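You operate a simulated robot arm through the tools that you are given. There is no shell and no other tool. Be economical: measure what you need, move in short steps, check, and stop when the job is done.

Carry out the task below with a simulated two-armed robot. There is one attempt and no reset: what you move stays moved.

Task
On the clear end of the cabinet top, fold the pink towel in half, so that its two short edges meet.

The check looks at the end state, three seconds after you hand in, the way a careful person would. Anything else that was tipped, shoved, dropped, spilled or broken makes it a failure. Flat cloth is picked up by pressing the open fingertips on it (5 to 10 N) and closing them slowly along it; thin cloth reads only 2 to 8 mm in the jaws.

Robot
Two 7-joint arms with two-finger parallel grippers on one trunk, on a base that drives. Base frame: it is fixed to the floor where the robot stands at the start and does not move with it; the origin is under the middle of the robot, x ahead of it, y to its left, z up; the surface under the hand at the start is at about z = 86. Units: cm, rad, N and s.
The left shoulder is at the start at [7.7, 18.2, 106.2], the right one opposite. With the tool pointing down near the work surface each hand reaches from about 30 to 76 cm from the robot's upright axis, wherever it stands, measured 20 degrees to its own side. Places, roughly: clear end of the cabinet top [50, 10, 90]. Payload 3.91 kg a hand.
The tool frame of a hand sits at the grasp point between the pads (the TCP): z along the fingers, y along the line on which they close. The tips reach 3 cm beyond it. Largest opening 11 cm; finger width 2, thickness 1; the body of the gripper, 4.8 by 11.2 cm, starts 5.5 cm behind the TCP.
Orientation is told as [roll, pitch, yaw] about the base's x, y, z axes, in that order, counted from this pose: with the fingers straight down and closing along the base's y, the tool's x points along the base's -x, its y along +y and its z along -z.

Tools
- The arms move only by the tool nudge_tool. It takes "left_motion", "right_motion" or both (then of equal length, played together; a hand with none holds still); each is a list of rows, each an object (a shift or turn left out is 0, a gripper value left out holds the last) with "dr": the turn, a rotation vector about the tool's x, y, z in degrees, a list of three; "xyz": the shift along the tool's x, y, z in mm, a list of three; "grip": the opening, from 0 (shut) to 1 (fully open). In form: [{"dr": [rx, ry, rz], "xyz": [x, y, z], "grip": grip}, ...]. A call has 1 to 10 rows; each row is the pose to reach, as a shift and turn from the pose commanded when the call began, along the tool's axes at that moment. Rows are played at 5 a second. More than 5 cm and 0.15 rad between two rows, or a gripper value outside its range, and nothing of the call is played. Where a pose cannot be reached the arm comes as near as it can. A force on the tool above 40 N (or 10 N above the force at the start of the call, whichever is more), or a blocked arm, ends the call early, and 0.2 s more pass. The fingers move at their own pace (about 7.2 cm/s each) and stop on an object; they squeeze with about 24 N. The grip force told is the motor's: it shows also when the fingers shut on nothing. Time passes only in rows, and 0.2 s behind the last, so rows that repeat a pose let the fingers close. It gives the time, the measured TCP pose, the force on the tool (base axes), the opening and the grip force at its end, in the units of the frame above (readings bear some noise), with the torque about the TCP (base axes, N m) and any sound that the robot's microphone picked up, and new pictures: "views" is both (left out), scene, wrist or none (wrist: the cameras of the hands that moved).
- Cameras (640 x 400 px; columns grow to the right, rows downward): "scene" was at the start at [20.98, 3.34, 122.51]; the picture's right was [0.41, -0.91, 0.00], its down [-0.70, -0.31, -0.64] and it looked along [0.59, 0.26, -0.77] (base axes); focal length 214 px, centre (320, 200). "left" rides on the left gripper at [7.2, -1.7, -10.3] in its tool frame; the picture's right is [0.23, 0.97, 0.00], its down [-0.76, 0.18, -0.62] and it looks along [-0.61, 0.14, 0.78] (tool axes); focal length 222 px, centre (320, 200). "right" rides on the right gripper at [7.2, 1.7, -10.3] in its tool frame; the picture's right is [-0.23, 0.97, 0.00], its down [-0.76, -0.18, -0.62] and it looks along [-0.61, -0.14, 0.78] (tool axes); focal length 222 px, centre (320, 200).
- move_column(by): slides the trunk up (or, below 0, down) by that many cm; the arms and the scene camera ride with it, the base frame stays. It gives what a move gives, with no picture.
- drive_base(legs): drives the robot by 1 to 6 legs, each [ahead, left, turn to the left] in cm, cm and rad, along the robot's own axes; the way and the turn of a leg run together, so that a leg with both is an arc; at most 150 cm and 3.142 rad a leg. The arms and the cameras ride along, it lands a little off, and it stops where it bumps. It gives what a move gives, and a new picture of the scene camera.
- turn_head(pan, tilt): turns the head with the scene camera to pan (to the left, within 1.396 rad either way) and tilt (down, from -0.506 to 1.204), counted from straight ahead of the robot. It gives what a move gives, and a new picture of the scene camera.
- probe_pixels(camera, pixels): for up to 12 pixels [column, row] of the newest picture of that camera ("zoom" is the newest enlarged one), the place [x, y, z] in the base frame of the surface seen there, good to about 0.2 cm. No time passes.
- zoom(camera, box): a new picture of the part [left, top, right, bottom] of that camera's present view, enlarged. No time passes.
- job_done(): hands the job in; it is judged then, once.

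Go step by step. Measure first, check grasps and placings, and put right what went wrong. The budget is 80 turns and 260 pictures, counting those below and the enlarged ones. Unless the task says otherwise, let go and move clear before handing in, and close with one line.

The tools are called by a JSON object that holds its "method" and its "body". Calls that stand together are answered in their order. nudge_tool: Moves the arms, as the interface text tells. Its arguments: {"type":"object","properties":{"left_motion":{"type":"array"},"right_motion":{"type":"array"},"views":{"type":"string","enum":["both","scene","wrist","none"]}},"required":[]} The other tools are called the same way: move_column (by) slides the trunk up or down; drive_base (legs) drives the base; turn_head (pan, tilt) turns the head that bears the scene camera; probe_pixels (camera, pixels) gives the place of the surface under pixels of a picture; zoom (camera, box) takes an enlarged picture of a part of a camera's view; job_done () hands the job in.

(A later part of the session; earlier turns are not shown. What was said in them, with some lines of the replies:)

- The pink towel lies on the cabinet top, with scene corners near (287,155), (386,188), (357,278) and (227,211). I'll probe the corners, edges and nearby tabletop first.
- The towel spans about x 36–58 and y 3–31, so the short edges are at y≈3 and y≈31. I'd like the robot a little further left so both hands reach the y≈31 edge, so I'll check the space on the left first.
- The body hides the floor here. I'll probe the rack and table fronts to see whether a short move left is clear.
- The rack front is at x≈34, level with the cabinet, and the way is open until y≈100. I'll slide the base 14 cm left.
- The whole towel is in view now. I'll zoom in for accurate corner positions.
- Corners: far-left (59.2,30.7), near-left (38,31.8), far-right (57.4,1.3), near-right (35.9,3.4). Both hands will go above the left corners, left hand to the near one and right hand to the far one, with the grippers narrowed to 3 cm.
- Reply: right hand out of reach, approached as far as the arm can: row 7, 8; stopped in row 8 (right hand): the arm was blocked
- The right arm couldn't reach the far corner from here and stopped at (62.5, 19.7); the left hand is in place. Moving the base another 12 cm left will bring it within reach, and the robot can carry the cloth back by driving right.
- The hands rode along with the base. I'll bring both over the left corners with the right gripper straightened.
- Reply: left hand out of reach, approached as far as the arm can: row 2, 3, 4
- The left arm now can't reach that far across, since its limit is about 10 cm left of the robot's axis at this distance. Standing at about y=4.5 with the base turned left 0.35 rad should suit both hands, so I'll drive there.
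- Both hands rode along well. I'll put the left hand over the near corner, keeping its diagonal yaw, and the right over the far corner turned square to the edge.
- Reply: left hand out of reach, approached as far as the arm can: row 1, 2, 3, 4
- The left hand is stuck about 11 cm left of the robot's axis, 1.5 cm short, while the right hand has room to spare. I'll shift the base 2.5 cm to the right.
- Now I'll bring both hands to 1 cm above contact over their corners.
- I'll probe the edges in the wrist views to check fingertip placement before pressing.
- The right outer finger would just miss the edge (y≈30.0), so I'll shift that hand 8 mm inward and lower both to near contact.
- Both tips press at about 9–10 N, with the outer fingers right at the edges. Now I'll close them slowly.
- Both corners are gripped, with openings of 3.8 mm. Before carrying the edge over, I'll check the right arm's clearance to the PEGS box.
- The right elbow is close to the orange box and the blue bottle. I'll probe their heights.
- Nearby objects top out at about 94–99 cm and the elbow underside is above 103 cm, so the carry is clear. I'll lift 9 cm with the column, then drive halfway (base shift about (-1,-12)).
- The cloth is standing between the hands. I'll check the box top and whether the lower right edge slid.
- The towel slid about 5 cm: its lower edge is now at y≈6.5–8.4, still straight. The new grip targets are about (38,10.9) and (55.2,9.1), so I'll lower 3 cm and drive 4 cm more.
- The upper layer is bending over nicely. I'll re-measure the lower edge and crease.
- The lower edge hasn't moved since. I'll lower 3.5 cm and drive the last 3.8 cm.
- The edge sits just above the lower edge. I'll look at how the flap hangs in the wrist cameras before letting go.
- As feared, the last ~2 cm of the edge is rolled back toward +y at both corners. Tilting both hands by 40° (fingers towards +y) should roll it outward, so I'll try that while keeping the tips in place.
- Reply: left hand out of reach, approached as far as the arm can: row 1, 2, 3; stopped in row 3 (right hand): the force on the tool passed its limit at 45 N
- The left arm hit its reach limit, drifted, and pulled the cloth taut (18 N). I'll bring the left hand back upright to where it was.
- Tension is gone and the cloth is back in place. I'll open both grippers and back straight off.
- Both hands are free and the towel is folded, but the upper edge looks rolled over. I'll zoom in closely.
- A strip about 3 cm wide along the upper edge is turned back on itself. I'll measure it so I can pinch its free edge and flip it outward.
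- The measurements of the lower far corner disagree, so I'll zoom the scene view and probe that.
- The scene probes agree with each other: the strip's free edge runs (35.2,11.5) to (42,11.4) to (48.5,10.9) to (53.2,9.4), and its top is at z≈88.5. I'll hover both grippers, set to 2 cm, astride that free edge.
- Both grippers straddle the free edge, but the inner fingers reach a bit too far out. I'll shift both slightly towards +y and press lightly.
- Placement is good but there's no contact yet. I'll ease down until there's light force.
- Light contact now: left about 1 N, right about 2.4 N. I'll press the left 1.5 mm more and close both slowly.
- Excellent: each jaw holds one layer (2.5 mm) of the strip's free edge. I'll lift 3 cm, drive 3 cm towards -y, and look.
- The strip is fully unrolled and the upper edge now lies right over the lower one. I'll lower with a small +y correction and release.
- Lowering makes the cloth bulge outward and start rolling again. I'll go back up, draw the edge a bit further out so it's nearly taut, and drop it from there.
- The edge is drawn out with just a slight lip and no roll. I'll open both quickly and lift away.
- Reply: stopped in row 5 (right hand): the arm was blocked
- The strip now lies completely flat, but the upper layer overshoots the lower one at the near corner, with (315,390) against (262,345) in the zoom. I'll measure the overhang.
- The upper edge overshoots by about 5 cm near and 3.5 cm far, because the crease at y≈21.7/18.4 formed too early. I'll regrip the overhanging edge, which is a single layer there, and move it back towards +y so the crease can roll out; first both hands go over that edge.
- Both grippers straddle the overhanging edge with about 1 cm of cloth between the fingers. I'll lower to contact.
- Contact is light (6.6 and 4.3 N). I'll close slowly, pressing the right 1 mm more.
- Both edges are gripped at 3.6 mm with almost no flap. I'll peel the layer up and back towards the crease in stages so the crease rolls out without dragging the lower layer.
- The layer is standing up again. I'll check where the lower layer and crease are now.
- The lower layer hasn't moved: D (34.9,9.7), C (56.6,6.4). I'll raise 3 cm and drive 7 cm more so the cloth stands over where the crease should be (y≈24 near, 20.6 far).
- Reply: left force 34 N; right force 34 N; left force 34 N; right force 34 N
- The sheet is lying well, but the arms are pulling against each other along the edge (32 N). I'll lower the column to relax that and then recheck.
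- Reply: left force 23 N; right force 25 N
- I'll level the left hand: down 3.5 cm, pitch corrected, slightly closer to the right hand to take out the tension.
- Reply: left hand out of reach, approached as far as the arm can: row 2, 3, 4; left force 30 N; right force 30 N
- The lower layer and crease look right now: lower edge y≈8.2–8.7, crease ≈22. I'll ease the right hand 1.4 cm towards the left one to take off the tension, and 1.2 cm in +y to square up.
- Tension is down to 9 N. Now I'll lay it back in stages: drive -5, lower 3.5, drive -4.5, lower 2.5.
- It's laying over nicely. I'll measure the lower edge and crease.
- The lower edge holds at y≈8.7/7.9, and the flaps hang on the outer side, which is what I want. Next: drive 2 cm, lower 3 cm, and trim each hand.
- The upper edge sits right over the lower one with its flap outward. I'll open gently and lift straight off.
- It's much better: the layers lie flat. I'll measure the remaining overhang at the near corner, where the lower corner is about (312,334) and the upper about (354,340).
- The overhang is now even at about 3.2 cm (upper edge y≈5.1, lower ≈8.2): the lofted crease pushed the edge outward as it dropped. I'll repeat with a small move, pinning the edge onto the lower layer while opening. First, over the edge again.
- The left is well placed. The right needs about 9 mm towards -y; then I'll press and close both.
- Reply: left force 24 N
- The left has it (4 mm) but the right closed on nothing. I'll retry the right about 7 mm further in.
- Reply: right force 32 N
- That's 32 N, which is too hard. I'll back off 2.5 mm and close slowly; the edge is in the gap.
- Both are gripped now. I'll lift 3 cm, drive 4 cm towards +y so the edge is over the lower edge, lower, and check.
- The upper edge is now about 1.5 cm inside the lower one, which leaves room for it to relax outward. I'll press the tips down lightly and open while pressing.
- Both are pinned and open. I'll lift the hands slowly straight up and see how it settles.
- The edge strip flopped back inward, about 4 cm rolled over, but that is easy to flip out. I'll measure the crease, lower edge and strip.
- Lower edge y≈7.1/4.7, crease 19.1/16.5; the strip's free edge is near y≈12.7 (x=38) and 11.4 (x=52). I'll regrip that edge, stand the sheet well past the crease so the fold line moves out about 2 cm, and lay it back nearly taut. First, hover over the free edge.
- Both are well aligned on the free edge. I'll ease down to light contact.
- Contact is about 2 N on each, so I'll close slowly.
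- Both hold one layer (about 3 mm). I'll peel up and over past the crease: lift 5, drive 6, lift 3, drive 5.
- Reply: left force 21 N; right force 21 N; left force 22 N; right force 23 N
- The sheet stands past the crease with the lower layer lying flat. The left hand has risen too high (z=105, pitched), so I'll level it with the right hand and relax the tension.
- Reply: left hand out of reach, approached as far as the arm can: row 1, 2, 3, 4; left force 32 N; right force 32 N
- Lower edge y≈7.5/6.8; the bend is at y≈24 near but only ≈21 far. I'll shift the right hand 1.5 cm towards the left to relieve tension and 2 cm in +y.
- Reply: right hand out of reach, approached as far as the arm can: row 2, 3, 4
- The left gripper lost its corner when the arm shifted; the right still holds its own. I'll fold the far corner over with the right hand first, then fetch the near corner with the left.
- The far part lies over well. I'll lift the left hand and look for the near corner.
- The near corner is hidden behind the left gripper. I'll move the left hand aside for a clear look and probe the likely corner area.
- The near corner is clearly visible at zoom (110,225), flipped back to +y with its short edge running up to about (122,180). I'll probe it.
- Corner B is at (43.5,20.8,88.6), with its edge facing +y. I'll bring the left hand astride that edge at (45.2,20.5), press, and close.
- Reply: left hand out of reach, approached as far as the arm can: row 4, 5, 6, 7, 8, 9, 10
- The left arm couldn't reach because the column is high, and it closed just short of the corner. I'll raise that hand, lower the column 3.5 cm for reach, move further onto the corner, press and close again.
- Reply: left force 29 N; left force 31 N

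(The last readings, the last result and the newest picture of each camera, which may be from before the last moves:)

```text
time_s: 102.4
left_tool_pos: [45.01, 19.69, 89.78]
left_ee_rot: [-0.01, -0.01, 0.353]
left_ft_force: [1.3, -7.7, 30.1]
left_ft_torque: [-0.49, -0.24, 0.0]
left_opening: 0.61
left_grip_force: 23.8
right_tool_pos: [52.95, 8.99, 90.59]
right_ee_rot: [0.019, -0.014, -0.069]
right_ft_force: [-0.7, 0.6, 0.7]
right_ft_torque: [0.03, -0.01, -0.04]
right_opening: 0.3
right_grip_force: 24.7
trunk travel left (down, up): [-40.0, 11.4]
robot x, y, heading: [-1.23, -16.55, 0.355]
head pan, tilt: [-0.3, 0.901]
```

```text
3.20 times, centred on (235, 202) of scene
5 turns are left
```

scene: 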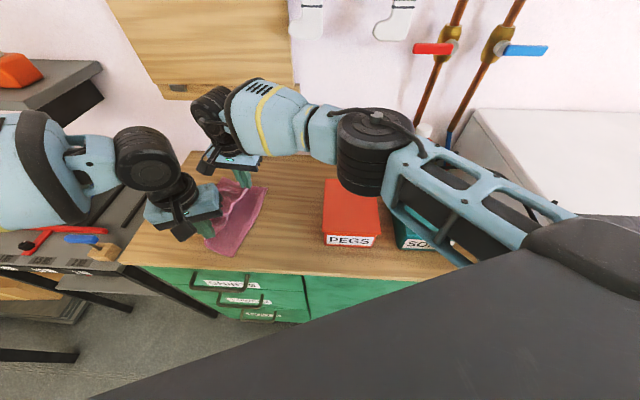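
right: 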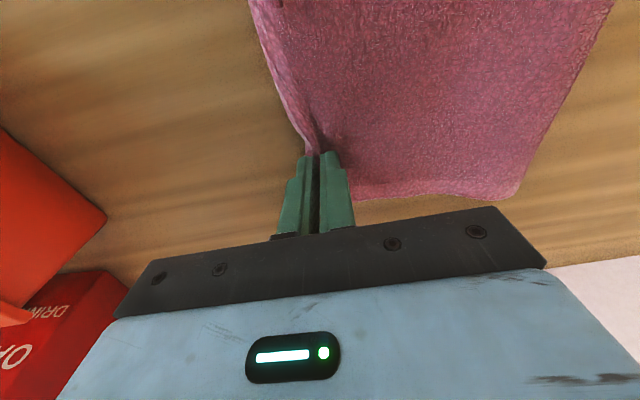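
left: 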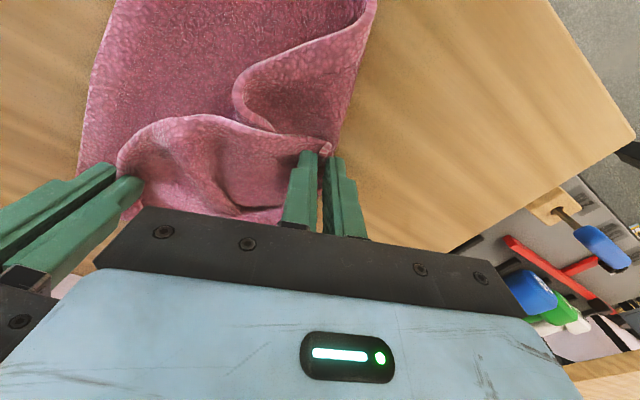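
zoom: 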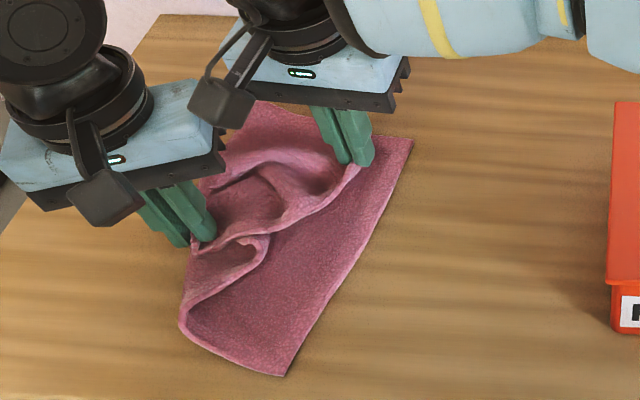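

The left has the corner now (6 mm). I'll lift it and carry it over to the near target while raising the right slightly, then look.

{"method": "nudge_tool", "body": {"left_motion": [{"xyz": [0, 0, -25]}, {"xyz": [10, -5, -50]}, {"xyz": [30, -18, -58]}, {"xyz": [52, -32, -60]}, {"xyz": [75, -46, -58]}, {"xyz": [95, -58, -48]}, {"xyz": [103, -65, -30]}, {"xyz": [103, -65, -28]}], "right_motion": [{"xyz": [0, 0, -5]}, {"xyz": [0, 0, -12]}, {"xyz": [0, 0, -20]}, {"xyz": [0, -3, -22]}, {"xyz": [0, -6, -22]}, {"xyz": [0, -9, -22]}, {"xyz": [0, -12, -22]}, {"xyz": [0, -12, -22]}], "views": "wrist"}}

{"method": "zoom", "body": {"camera": "scene", "box": [160, 140, 310, 265]}}

{"method": "probe_pixels", "body": {"camera": "zoom", "pixels": [[285, 374], [410, 142], [182, 322], [350, 255], [260, 105]]}}

```text
time_s: 103.2
left_tool_pos: [43.41, 18.58, 94.67]
left_ee_rot: [0.002, -0.003, 0.374]
left_ft_force: [-1.8, 0.8, 0.3]
left_ft_torque: [-0.11, -0.11, -0.06]
left_opening: 0.42
left_grip_force: 23.9
right_tool_pos: [53.39, 8.78, 91.95]
right_ee_rot: [0.007, -0.011, -0.063]
right_ft_force: [1.1, -0.8, -1.0]
right_ft_torque: [0.11, 0.06, 0.01]
right_opening: 0.3
right_grip_force: 23.5
trunk travel left (down, up): [-40.0, 11.4]
robot x, y, heading: [-1.48, -16.65, 0.357]
head pan, tilt: [-0.3, 0.901]
stopped in row 3 (right hand): the force on the tool passed its limit at 48 N (the readings are from after the stop); the commanded pose is now the measured one
```

right: 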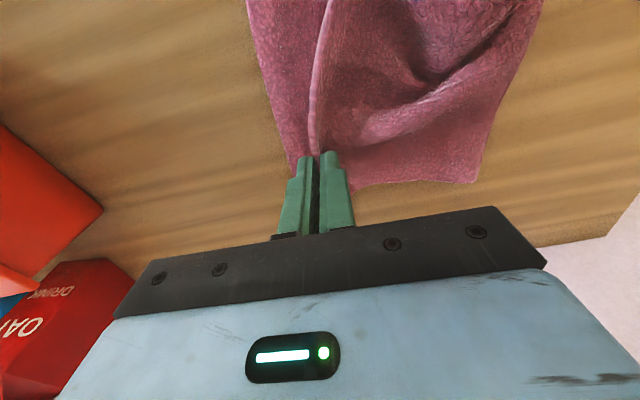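
left: 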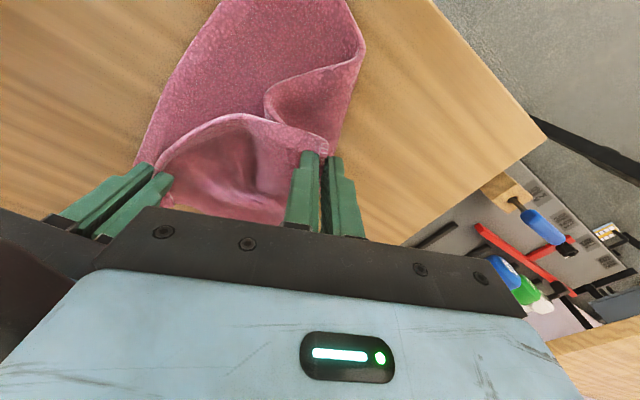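

```text
3.20 times, centred on (235, 202) of scene
```

zoom: 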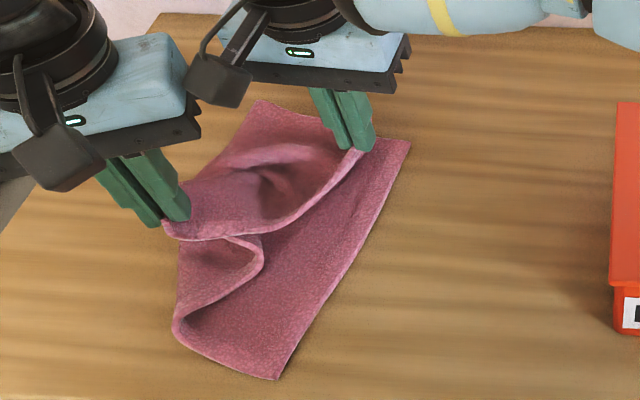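

```text
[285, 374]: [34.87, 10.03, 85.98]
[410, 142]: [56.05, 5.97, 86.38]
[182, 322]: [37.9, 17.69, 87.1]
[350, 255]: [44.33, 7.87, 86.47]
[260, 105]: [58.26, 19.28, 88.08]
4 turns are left
```

The hands bumped: the left gripper came near the right's camera. I'll take the left hand inward to -x first, then across, to the drop position (37.6,10.2,92.5), with the right easing to y≈7.8.

{"method": "nudge_tool", "body": {"left_motion": [{"xyz": [28, 8, -12]}, {"xyz": [58, 8, -22]}, {"xyz": [85, 5, -25]}, {"xyz": [90, -20, -22]}, {"xyz": [88, -42, -12]}, {"xyz": [85, -57, 10]}, {"xyz": [85, -57, 22]}, {"xyz": [85, -57, 22]}], "right_motion": [{"xyz": [0, 0, 0]}, {"xyz": [0, 0, 0]}, {"xyz": [0, 0, -3]}, {"xyz": [0, -3, -5]}, {"xyz": [0, -6, -5]}, {"xyz": [0, -10, -5]}, {"xyz": [0, -10, -5]}, {"xyz": [0, -10, -5]}], "views": "wrist"}}

{"method": "zoom", "body": {"camera": "scene", "box": [160, 140, 310, 265]}}

{"method": "probe_pixels", "body": {"camera": "zoom", "pixels": [[278, 374], [405, 144], [340, 262], [178, 328], [260, 105]]}}

```text
time_s: 105.0
left_tool_pos: [37.29, 10.32, 92.56]
left_ee_rot: [0.0, -0.003, 0.376]
left_ft_force: [0.0, 0.2, -0.1]
left_ft_torque: [-0.01, 0.01, -0.03]
left_opening: 0.28
left_grip_force: 23.6
left hand out of reach, approached as far as the arm can: row 6, 7, 8
right_tool_pos: [53.24, 7.75, 92.4]
right_ee_rot: [0.008, -0.013, -0.063]
right_ft_force: [0.3, 0.3, -0.3]
right_ft_torque: [-0.01, 0.01, 0.03]
right_opening: 0.27
right_grip_force: 24.2
trunk travel left (down, up): [-40.0, 11.4]
robot x, y, heading: [-1.69, -16.36, 0.361]
head pan, tilt: [-0.3, 0.901]
```

right: 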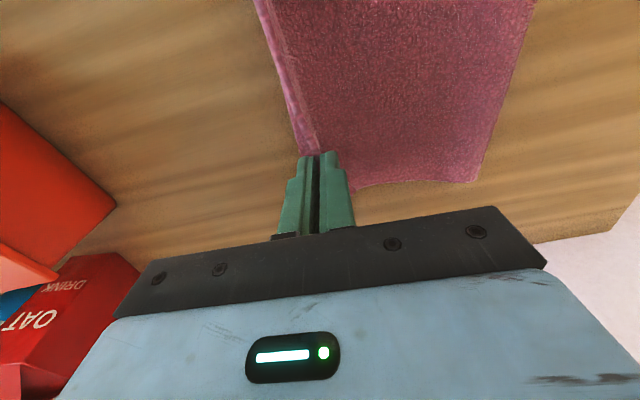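
left: 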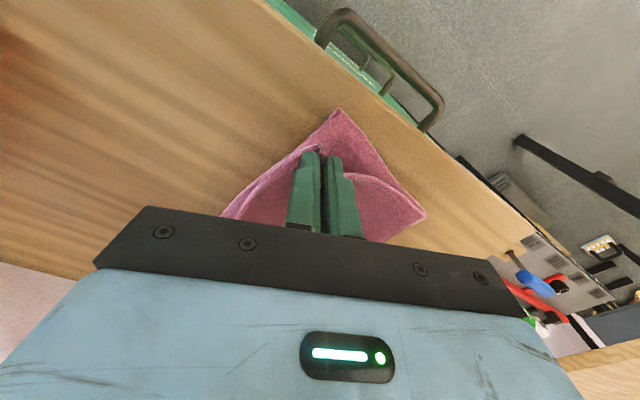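

```text
3.20 times, centred on (235, 202) of scene
```

zoom: 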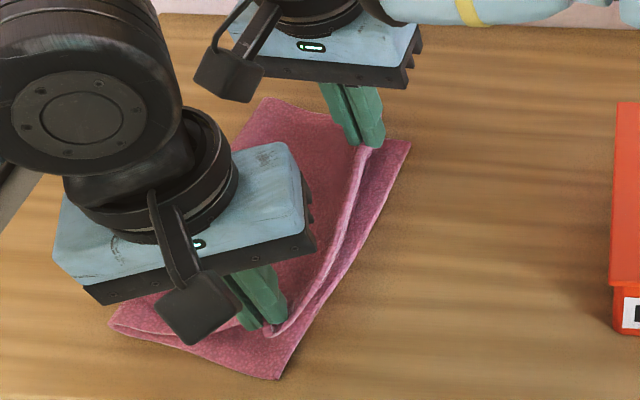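

```text
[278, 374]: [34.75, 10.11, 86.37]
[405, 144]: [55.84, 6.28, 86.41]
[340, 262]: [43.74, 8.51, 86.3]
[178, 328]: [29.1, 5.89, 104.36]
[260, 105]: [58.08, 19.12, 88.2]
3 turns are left
```

This looks very good: the upper edge stands right above the lower one (D (34.8,10), C (55.9,6.2)) with no roll. I'll trim by 0.8 cm to +y, left slightly to -x, then open quickly in the air and lift away.

{"method": "nudge_tool", "body": {"left_motion": [{"xyz": [6, 11, 2]}, {"xyz": [6, 11, 2]}, {"xyz": [6, 11, 2], "grip": 0.25}, {"xyz": [6, 11, 2]}, {"xyz": [6, 11, -25]}, {"xyz": [6, 11, -65]}, {"xyz": [20, 50, -90]}, {"xyz": [30, 90, -100]}], "right_motion": [{"xyz": [0, 8, 0]}, {"xyz": [0, 8, 0]}, {"xyz": [0, 8, 0], "grip": 0.25}, {"xyz": [0, 8, 0]}, {"xyz": [0, 8, -25]}, {"xyz": [0, 8, -45]}, {"xyz": [0, 8, -50]}, {"xyz": [0, 8, -50]}], "views": "wrist"}}

{"method": "zoom", "body": {"camera": "right", "box": [210, 0, 490, 190]}}

{"method": "zoom", "body": {"camera": "scene", "box": [160, 140, 310, 265]}}

{"method": "probe_pixels", "body": {"camera": "zoom", "pixels": [[278, 374], [405, 144], [340, 262], [300, 370], [380, 215], [120, 325], [260, 105], [320, 300], [350, 260], [400, 170], [240, 355], [220, 300]]}}

```text
time_s: 106.8
left_tool_pos: [31.22, 17.67, 102.53]
left_ee_rot: [0.001, -0.005, 0.376]
left_ft_force: [0.1, 0.5, 0.5]
left_ft_torque: [-0.01, 0.02, -0.02]
left_opening: 2.74
left_grip_force: 0.1
right_tool_pos: [53.12, 8.52, 97.57]
right_ee_rot: [0.009, -0.015, -0.063]
right_ft_force: [0.5, -0.2, 0.7]
right_ft_torque: [0.01, 0.02, 0.02]
right_opening: 2.76
right_grip_force: 0.1
trunk travel left (down, up): [-40.0, 11.4]
robot x, y, heading: [-1.21, -16.61, 0.362]
head pan, tilt: [-0.3, 0.901]
```

right: 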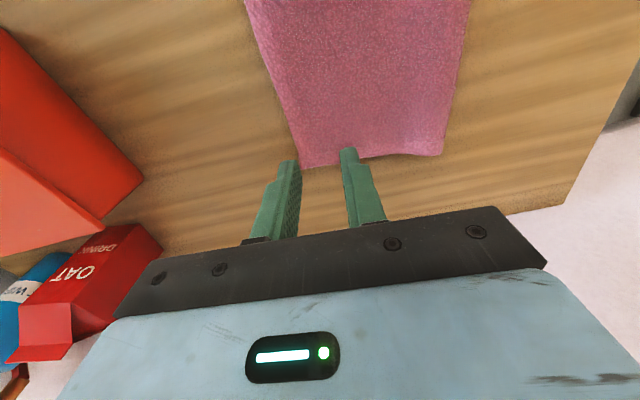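
left: 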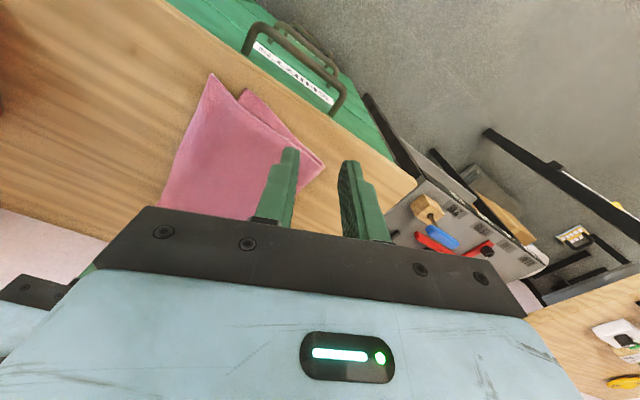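

```text
2.11 times, centred on (350, 95) of right
```

zoom: 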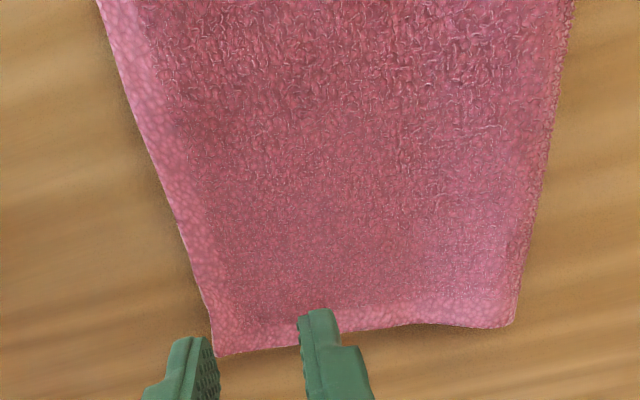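

```text
3.20 times, centred on (235, 202) of scene
```

zoom: 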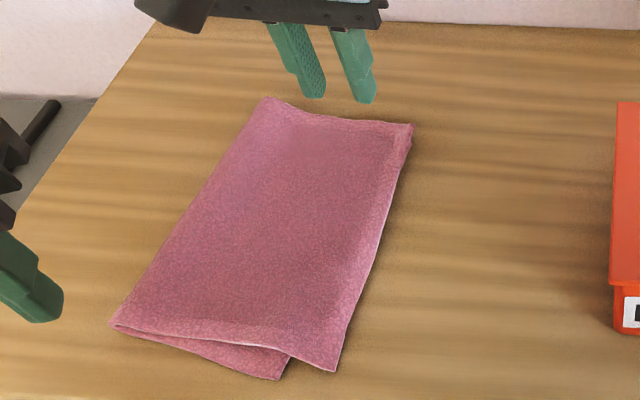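

```text
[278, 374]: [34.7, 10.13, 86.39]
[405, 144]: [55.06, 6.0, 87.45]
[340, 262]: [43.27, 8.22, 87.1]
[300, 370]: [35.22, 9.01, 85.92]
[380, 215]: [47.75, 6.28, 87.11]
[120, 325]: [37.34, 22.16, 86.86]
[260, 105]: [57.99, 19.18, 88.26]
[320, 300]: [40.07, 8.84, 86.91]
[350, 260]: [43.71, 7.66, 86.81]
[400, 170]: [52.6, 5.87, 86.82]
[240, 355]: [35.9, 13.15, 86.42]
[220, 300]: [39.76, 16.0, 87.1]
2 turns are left
```

The towel lies flat and folded in half. The short edges meet at the far corner, and the upper layer runs about 3 cm past the lower one at the near corner. Both hands are open and clear and nothing else has moved, so with two turns left I won't risk a blind correction and am handing in.

{"method": "job_done", "body": {}}

```text
The job is handed in.
```

I folded the pink towel in half and it lies flat on the clear end of the cabinet. The short edges meet at the far corner, but at the near corner the upper layer overshoots the lower one by about 3 cm.
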